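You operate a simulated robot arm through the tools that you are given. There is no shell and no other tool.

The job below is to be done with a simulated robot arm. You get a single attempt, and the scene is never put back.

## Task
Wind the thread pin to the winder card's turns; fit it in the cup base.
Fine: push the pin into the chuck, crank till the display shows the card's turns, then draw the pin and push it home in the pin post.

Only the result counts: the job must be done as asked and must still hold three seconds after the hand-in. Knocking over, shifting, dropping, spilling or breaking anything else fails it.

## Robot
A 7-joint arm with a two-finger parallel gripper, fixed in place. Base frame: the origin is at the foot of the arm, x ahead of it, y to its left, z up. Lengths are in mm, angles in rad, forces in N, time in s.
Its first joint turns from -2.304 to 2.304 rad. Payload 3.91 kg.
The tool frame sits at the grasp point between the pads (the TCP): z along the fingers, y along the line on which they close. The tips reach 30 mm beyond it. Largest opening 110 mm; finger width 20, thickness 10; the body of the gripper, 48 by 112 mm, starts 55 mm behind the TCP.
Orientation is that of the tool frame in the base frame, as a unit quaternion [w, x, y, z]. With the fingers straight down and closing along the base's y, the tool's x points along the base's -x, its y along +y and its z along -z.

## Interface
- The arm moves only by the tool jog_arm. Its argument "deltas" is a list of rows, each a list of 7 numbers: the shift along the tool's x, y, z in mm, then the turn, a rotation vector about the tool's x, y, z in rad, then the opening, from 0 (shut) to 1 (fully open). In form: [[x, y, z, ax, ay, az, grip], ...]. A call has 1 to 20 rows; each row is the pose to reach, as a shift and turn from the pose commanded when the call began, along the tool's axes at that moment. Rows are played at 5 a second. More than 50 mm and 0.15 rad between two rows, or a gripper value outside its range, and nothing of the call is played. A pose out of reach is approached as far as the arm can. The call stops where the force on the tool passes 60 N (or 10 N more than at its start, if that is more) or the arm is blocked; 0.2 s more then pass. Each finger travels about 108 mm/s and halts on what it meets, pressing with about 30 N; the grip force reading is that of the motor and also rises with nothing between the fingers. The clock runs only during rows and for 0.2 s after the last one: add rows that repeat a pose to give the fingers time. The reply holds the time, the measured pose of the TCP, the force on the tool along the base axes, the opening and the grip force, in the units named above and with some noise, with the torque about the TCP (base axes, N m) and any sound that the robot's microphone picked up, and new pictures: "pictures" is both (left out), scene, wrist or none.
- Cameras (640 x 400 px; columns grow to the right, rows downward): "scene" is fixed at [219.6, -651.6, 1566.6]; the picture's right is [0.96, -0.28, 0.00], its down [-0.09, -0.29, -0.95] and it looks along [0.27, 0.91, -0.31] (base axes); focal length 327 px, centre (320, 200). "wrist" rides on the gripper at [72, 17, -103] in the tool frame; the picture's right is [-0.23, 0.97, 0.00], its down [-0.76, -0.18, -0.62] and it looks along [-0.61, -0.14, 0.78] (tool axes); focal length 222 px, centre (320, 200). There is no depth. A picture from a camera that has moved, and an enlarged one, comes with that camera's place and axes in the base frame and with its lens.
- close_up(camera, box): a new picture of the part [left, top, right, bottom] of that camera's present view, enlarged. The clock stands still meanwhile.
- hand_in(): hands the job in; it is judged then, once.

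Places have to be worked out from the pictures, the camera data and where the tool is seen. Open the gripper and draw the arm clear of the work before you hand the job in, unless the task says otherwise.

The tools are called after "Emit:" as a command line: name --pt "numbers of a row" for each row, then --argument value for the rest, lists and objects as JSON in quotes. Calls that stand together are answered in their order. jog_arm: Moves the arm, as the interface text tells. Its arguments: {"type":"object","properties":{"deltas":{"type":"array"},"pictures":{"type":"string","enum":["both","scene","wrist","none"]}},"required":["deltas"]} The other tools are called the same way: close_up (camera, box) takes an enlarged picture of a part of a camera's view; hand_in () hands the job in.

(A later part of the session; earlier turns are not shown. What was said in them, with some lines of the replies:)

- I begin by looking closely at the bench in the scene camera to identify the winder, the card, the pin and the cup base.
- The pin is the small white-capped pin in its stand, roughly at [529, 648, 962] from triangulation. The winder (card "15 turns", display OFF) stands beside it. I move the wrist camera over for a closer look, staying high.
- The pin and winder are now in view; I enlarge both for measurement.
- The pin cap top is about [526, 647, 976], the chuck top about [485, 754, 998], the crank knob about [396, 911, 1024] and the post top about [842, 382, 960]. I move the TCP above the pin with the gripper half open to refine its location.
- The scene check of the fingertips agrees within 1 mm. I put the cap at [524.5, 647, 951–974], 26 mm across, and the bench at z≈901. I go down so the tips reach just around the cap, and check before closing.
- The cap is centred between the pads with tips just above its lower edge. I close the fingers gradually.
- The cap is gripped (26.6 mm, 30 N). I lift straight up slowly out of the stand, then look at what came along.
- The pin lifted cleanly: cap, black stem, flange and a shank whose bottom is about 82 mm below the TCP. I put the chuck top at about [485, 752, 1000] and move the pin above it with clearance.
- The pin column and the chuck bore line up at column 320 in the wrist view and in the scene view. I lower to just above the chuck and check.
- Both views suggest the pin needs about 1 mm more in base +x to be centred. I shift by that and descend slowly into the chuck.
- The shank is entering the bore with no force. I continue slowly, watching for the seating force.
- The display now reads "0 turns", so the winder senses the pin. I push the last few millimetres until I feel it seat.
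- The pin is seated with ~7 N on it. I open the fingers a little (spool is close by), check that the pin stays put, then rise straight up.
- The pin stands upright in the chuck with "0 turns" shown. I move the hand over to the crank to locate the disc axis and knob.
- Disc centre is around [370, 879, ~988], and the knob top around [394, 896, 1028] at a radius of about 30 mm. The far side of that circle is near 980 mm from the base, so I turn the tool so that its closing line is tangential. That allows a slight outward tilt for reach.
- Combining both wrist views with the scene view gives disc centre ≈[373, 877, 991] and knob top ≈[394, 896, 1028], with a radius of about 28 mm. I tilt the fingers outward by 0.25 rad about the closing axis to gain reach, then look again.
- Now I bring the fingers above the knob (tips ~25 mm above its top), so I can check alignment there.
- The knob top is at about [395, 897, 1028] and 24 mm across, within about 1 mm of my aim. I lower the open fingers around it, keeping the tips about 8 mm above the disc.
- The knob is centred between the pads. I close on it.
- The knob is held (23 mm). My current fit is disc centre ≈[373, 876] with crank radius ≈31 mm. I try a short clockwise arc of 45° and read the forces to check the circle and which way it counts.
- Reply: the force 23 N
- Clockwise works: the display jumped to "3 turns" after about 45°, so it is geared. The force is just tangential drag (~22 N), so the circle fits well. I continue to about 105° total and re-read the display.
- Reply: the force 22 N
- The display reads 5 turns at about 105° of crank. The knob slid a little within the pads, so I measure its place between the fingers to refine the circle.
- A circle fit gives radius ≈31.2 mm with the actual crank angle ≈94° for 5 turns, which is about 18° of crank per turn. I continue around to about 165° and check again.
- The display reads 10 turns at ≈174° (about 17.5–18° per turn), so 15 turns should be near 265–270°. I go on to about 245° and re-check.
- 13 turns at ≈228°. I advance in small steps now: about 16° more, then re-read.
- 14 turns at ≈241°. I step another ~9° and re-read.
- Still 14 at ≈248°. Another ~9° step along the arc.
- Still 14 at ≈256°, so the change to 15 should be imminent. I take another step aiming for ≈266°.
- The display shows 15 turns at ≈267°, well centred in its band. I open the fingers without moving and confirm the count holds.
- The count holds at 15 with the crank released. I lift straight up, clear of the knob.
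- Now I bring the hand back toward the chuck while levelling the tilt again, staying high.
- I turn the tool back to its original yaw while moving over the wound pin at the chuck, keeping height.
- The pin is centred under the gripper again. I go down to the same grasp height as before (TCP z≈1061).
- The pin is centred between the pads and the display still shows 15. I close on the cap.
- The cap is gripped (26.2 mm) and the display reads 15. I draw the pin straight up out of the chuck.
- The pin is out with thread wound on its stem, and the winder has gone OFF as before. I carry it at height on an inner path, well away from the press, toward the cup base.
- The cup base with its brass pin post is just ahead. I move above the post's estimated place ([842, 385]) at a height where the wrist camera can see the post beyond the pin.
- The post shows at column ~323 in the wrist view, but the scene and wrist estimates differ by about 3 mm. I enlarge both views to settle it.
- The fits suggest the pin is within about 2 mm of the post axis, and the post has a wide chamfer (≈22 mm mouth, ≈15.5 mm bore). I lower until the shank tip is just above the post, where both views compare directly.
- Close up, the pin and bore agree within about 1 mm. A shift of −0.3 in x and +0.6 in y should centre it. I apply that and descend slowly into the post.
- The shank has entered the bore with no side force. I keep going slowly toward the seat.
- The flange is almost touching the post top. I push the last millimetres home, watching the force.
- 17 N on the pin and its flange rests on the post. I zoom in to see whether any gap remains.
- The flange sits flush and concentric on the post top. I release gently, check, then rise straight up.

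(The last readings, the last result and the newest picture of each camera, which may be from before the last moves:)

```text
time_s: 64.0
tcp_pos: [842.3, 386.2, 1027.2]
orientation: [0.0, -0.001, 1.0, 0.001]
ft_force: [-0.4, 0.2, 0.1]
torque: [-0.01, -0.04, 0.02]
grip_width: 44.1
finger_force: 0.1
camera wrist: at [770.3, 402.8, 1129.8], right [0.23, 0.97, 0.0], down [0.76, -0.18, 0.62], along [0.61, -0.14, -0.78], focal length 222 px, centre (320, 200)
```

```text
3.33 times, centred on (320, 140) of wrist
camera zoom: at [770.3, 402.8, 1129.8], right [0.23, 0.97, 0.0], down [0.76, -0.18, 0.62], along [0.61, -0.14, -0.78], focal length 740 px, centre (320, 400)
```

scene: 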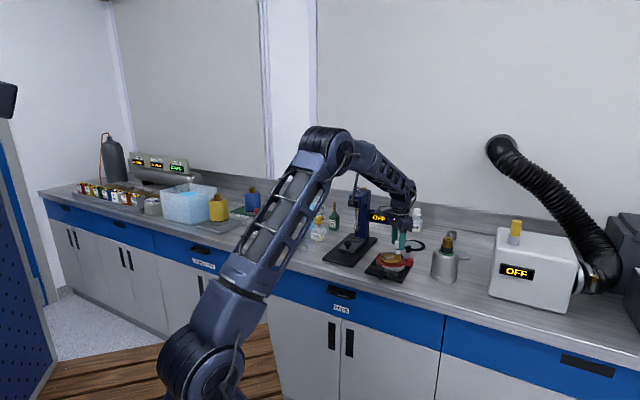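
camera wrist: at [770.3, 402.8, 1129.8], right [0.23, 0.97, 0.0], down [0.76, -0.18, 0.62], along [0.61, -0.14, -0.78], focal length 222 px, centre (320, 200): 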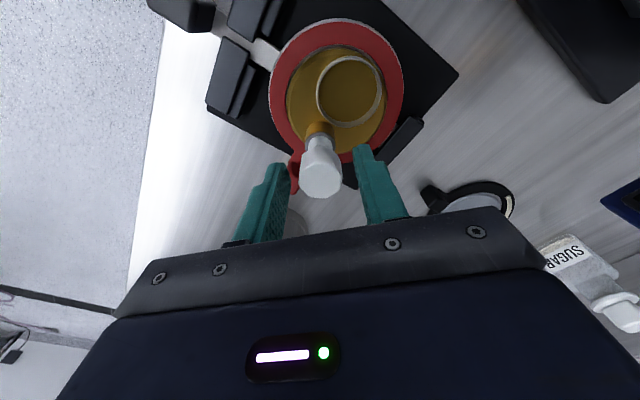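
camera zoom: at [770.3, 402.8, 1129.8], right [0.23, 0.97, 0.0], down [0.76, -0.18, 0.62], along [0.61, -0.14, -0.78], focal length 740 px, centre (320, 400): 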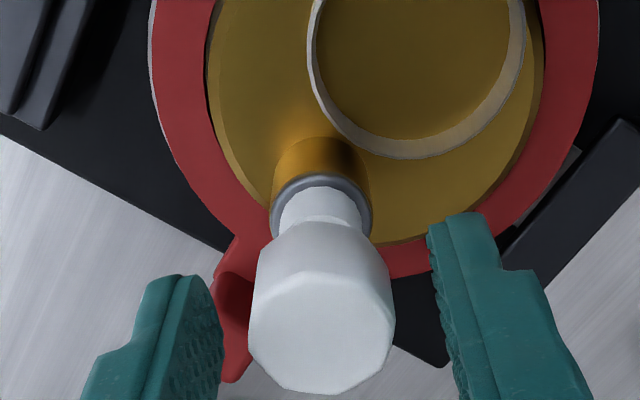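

The pin stands upright with its flange on the post. I rise straight up, clear of it.

Emit:
jog_arm --pt "0 0 -8 0 0 0 0.4" --pt "0 0 -20 0 0 0 0.4" --pt "0 0 -35 0 0 0 0.4" --pt "0 0 -55 0 0 0 0.4" --pt "0 0 -75 0 0 0 0.4" --pt "0 0 -95 0 0 0 0.4" --pt "0 0 -95 0 0 0 0.4"

Emit:
close_up --camera "scene" --box '[382, 233, 412, 263]'

Emit:
close_up --camera "wrist" --box '[260, 40, 380, 160]'

```text
time_s: 65.6
tcp_pos: [842.5, 385.5, 1123.0]
orientation: [0.0, -0.001, 1.0, 0.0]
ft_force: [0.2, -0.1, -0.3]
torque: [-0.05, -0.01, 0.01]
grip_width: 44.1
finger_force: 0.1
camera wrist: at [770.4, 402.6, 1225.3], right [0.23, 0.97, 0.0], down [0.76, -0.18, 0.62], along [0.61, -0.14, -0.78], focal length 222 px, centre (320, 200)
```

scene: 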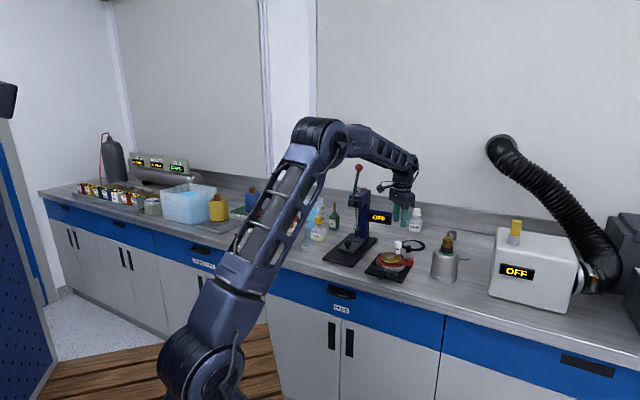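
wrist: 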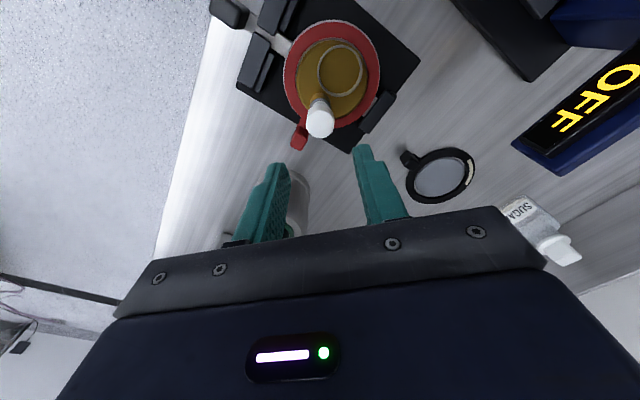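

```text
13.33 times, centred on (397, 248) of scene
camera zoom: at [219.6, -651.6, 1566.6], right [0.96, -0.28, 0.0], down [-0.09, -0.29, -0.95], along [0.27, 0.91, -0.31], focal length 4359 px, centre (-707, -440)
```

zoom: 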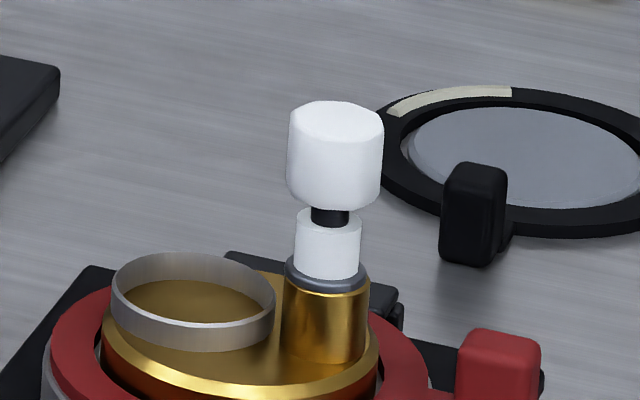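

```text
3.33 times, centred on (320, 100) of wrist
camera zoom: at [770.4, 402.6, 1225.3], right [0.23, 0.97, 0.0], down [0.76, -0.18, 0.62], along [0.61, -0.14, -0.78], focal length 740 px, centre (320, 533)
```

zoom: 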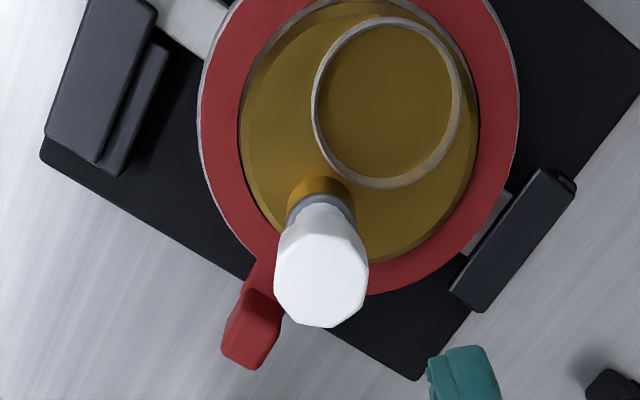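

The wound pin is seated upright, with its flange flush on the post. I draw the arm well back and up, clear of the work, before handing in.

Emit:
jog_arm --pt "0 0 -25 0 0 0 0.4" --pt "0 0 -50 0 0 0 0.4" --pt "10 0 -75 0 0 0 0.5" --pt "30 0 -100 0 0 0 0.6" --pt "55 0 -125 0 0 0 0.7" --pt "85 0 -145 0 0 0 0.8" --pt "115 0 -160 0 0 0 0.8" --pt "145 0 -170 0 0 0 0.8" --pt "175 0 -175 0 0 0 0.8" --pt "205 0 -175 0 0 0 0.8" --pt "205 0 -175 0 0 0 0.8"

Emit:
close_up --camera "scene" --box '[230, 170, 350, 260]'

Emit:
close_up --camera "scene" --box '[350, 210, 440, 290]'

```text
time_s: 68.0
tcp_pos: [638.0, 384.8, 1296.1]
orientation: [0.0, 0.0, 1.0, 0.001]
ft_force: [1.0, 0.0, 0.3]
torque: [0.02, -0.02, -0.01]
grip_width: 88.1
finger_force: 0.0
camera wrist: at [564.8, 403.0, 1400.1], right [0.23, 0.97, 0.0], down [0.76, -0.18, 0.62], along [0.61, -0.14, -0.78], focal length 222 px, centre (320, 200)
```

scene: 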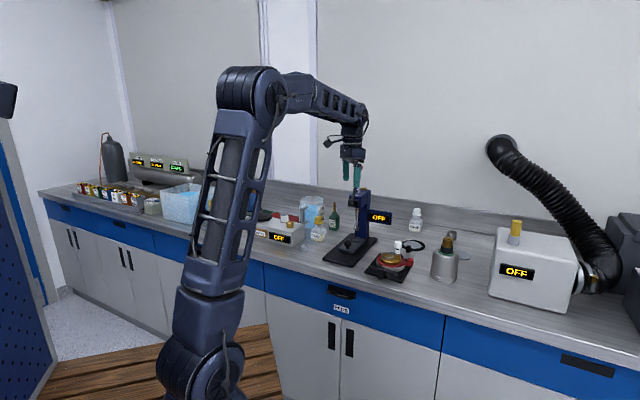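
wrist: 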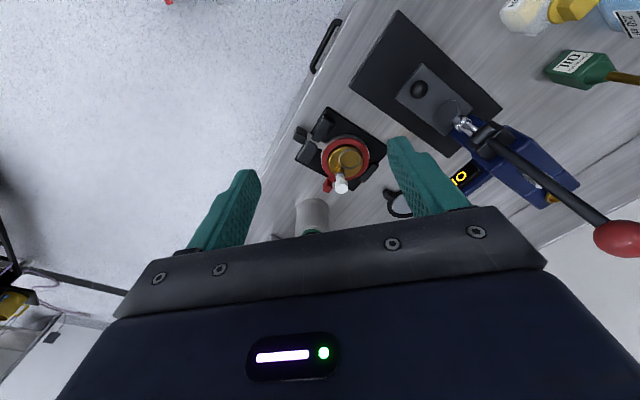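

```text
4.44 times, centred on (290, 215) of scene
camera zoom: at [219.6, -651.6, 1566.6], right [0.96, -0.28, 0.0], down [-0.09, -0.29, -0.95], along [0.27, 0.91, -0.31], focal length 1453 px, centre (453, 133)
```

zoom: 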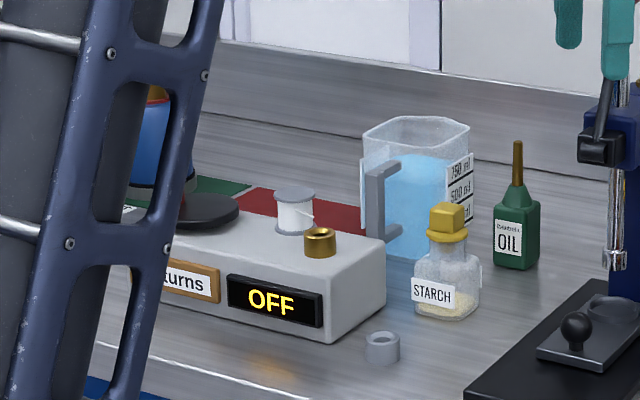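

```text
5.00 times, centred on (395, 250) of scene
camera zoom: at [219.6, -651.6, 1566.6], right [0.96, -0.28, 0.0], down [-0.09, -0.29, -0.95], along [0.27, 0.91, -0.31], focal length 1634 px, centre (-55, -50)
```

zoom: 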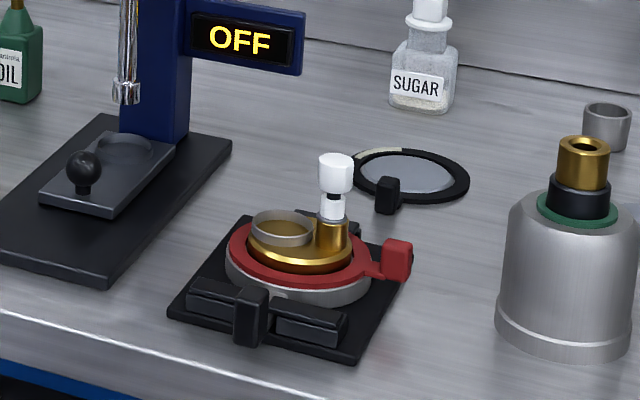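

The wound pin stands in the post, nothing else has been moved, and the arm is clear with the gripper open. I hand the job in.

Emit:
hand_in

```text
The job is handed in.
```

I wound the pin to 15 turns, the number on the winder card, and fitted it in the cup base's pin post. I've handed the job in, but the reply gave no verdict.

- **Winding:** I pushed the pin into the chuck and cranked clockwise. The display went to 15 turns after about three quarters of a crank revolution. It still read 15 when I let go of the crank and when I gripped the pin to draw it.
- **Fitting:** The shank went into the post without side force. I then pushed down with about 17 N, and close-ups show the flange flush on the post top and the pin upright.
- **Surroundings:** The last pictures show nothing else knocked or shifted. The gripper is open, and the arm is drawn back and up, clear of the work.
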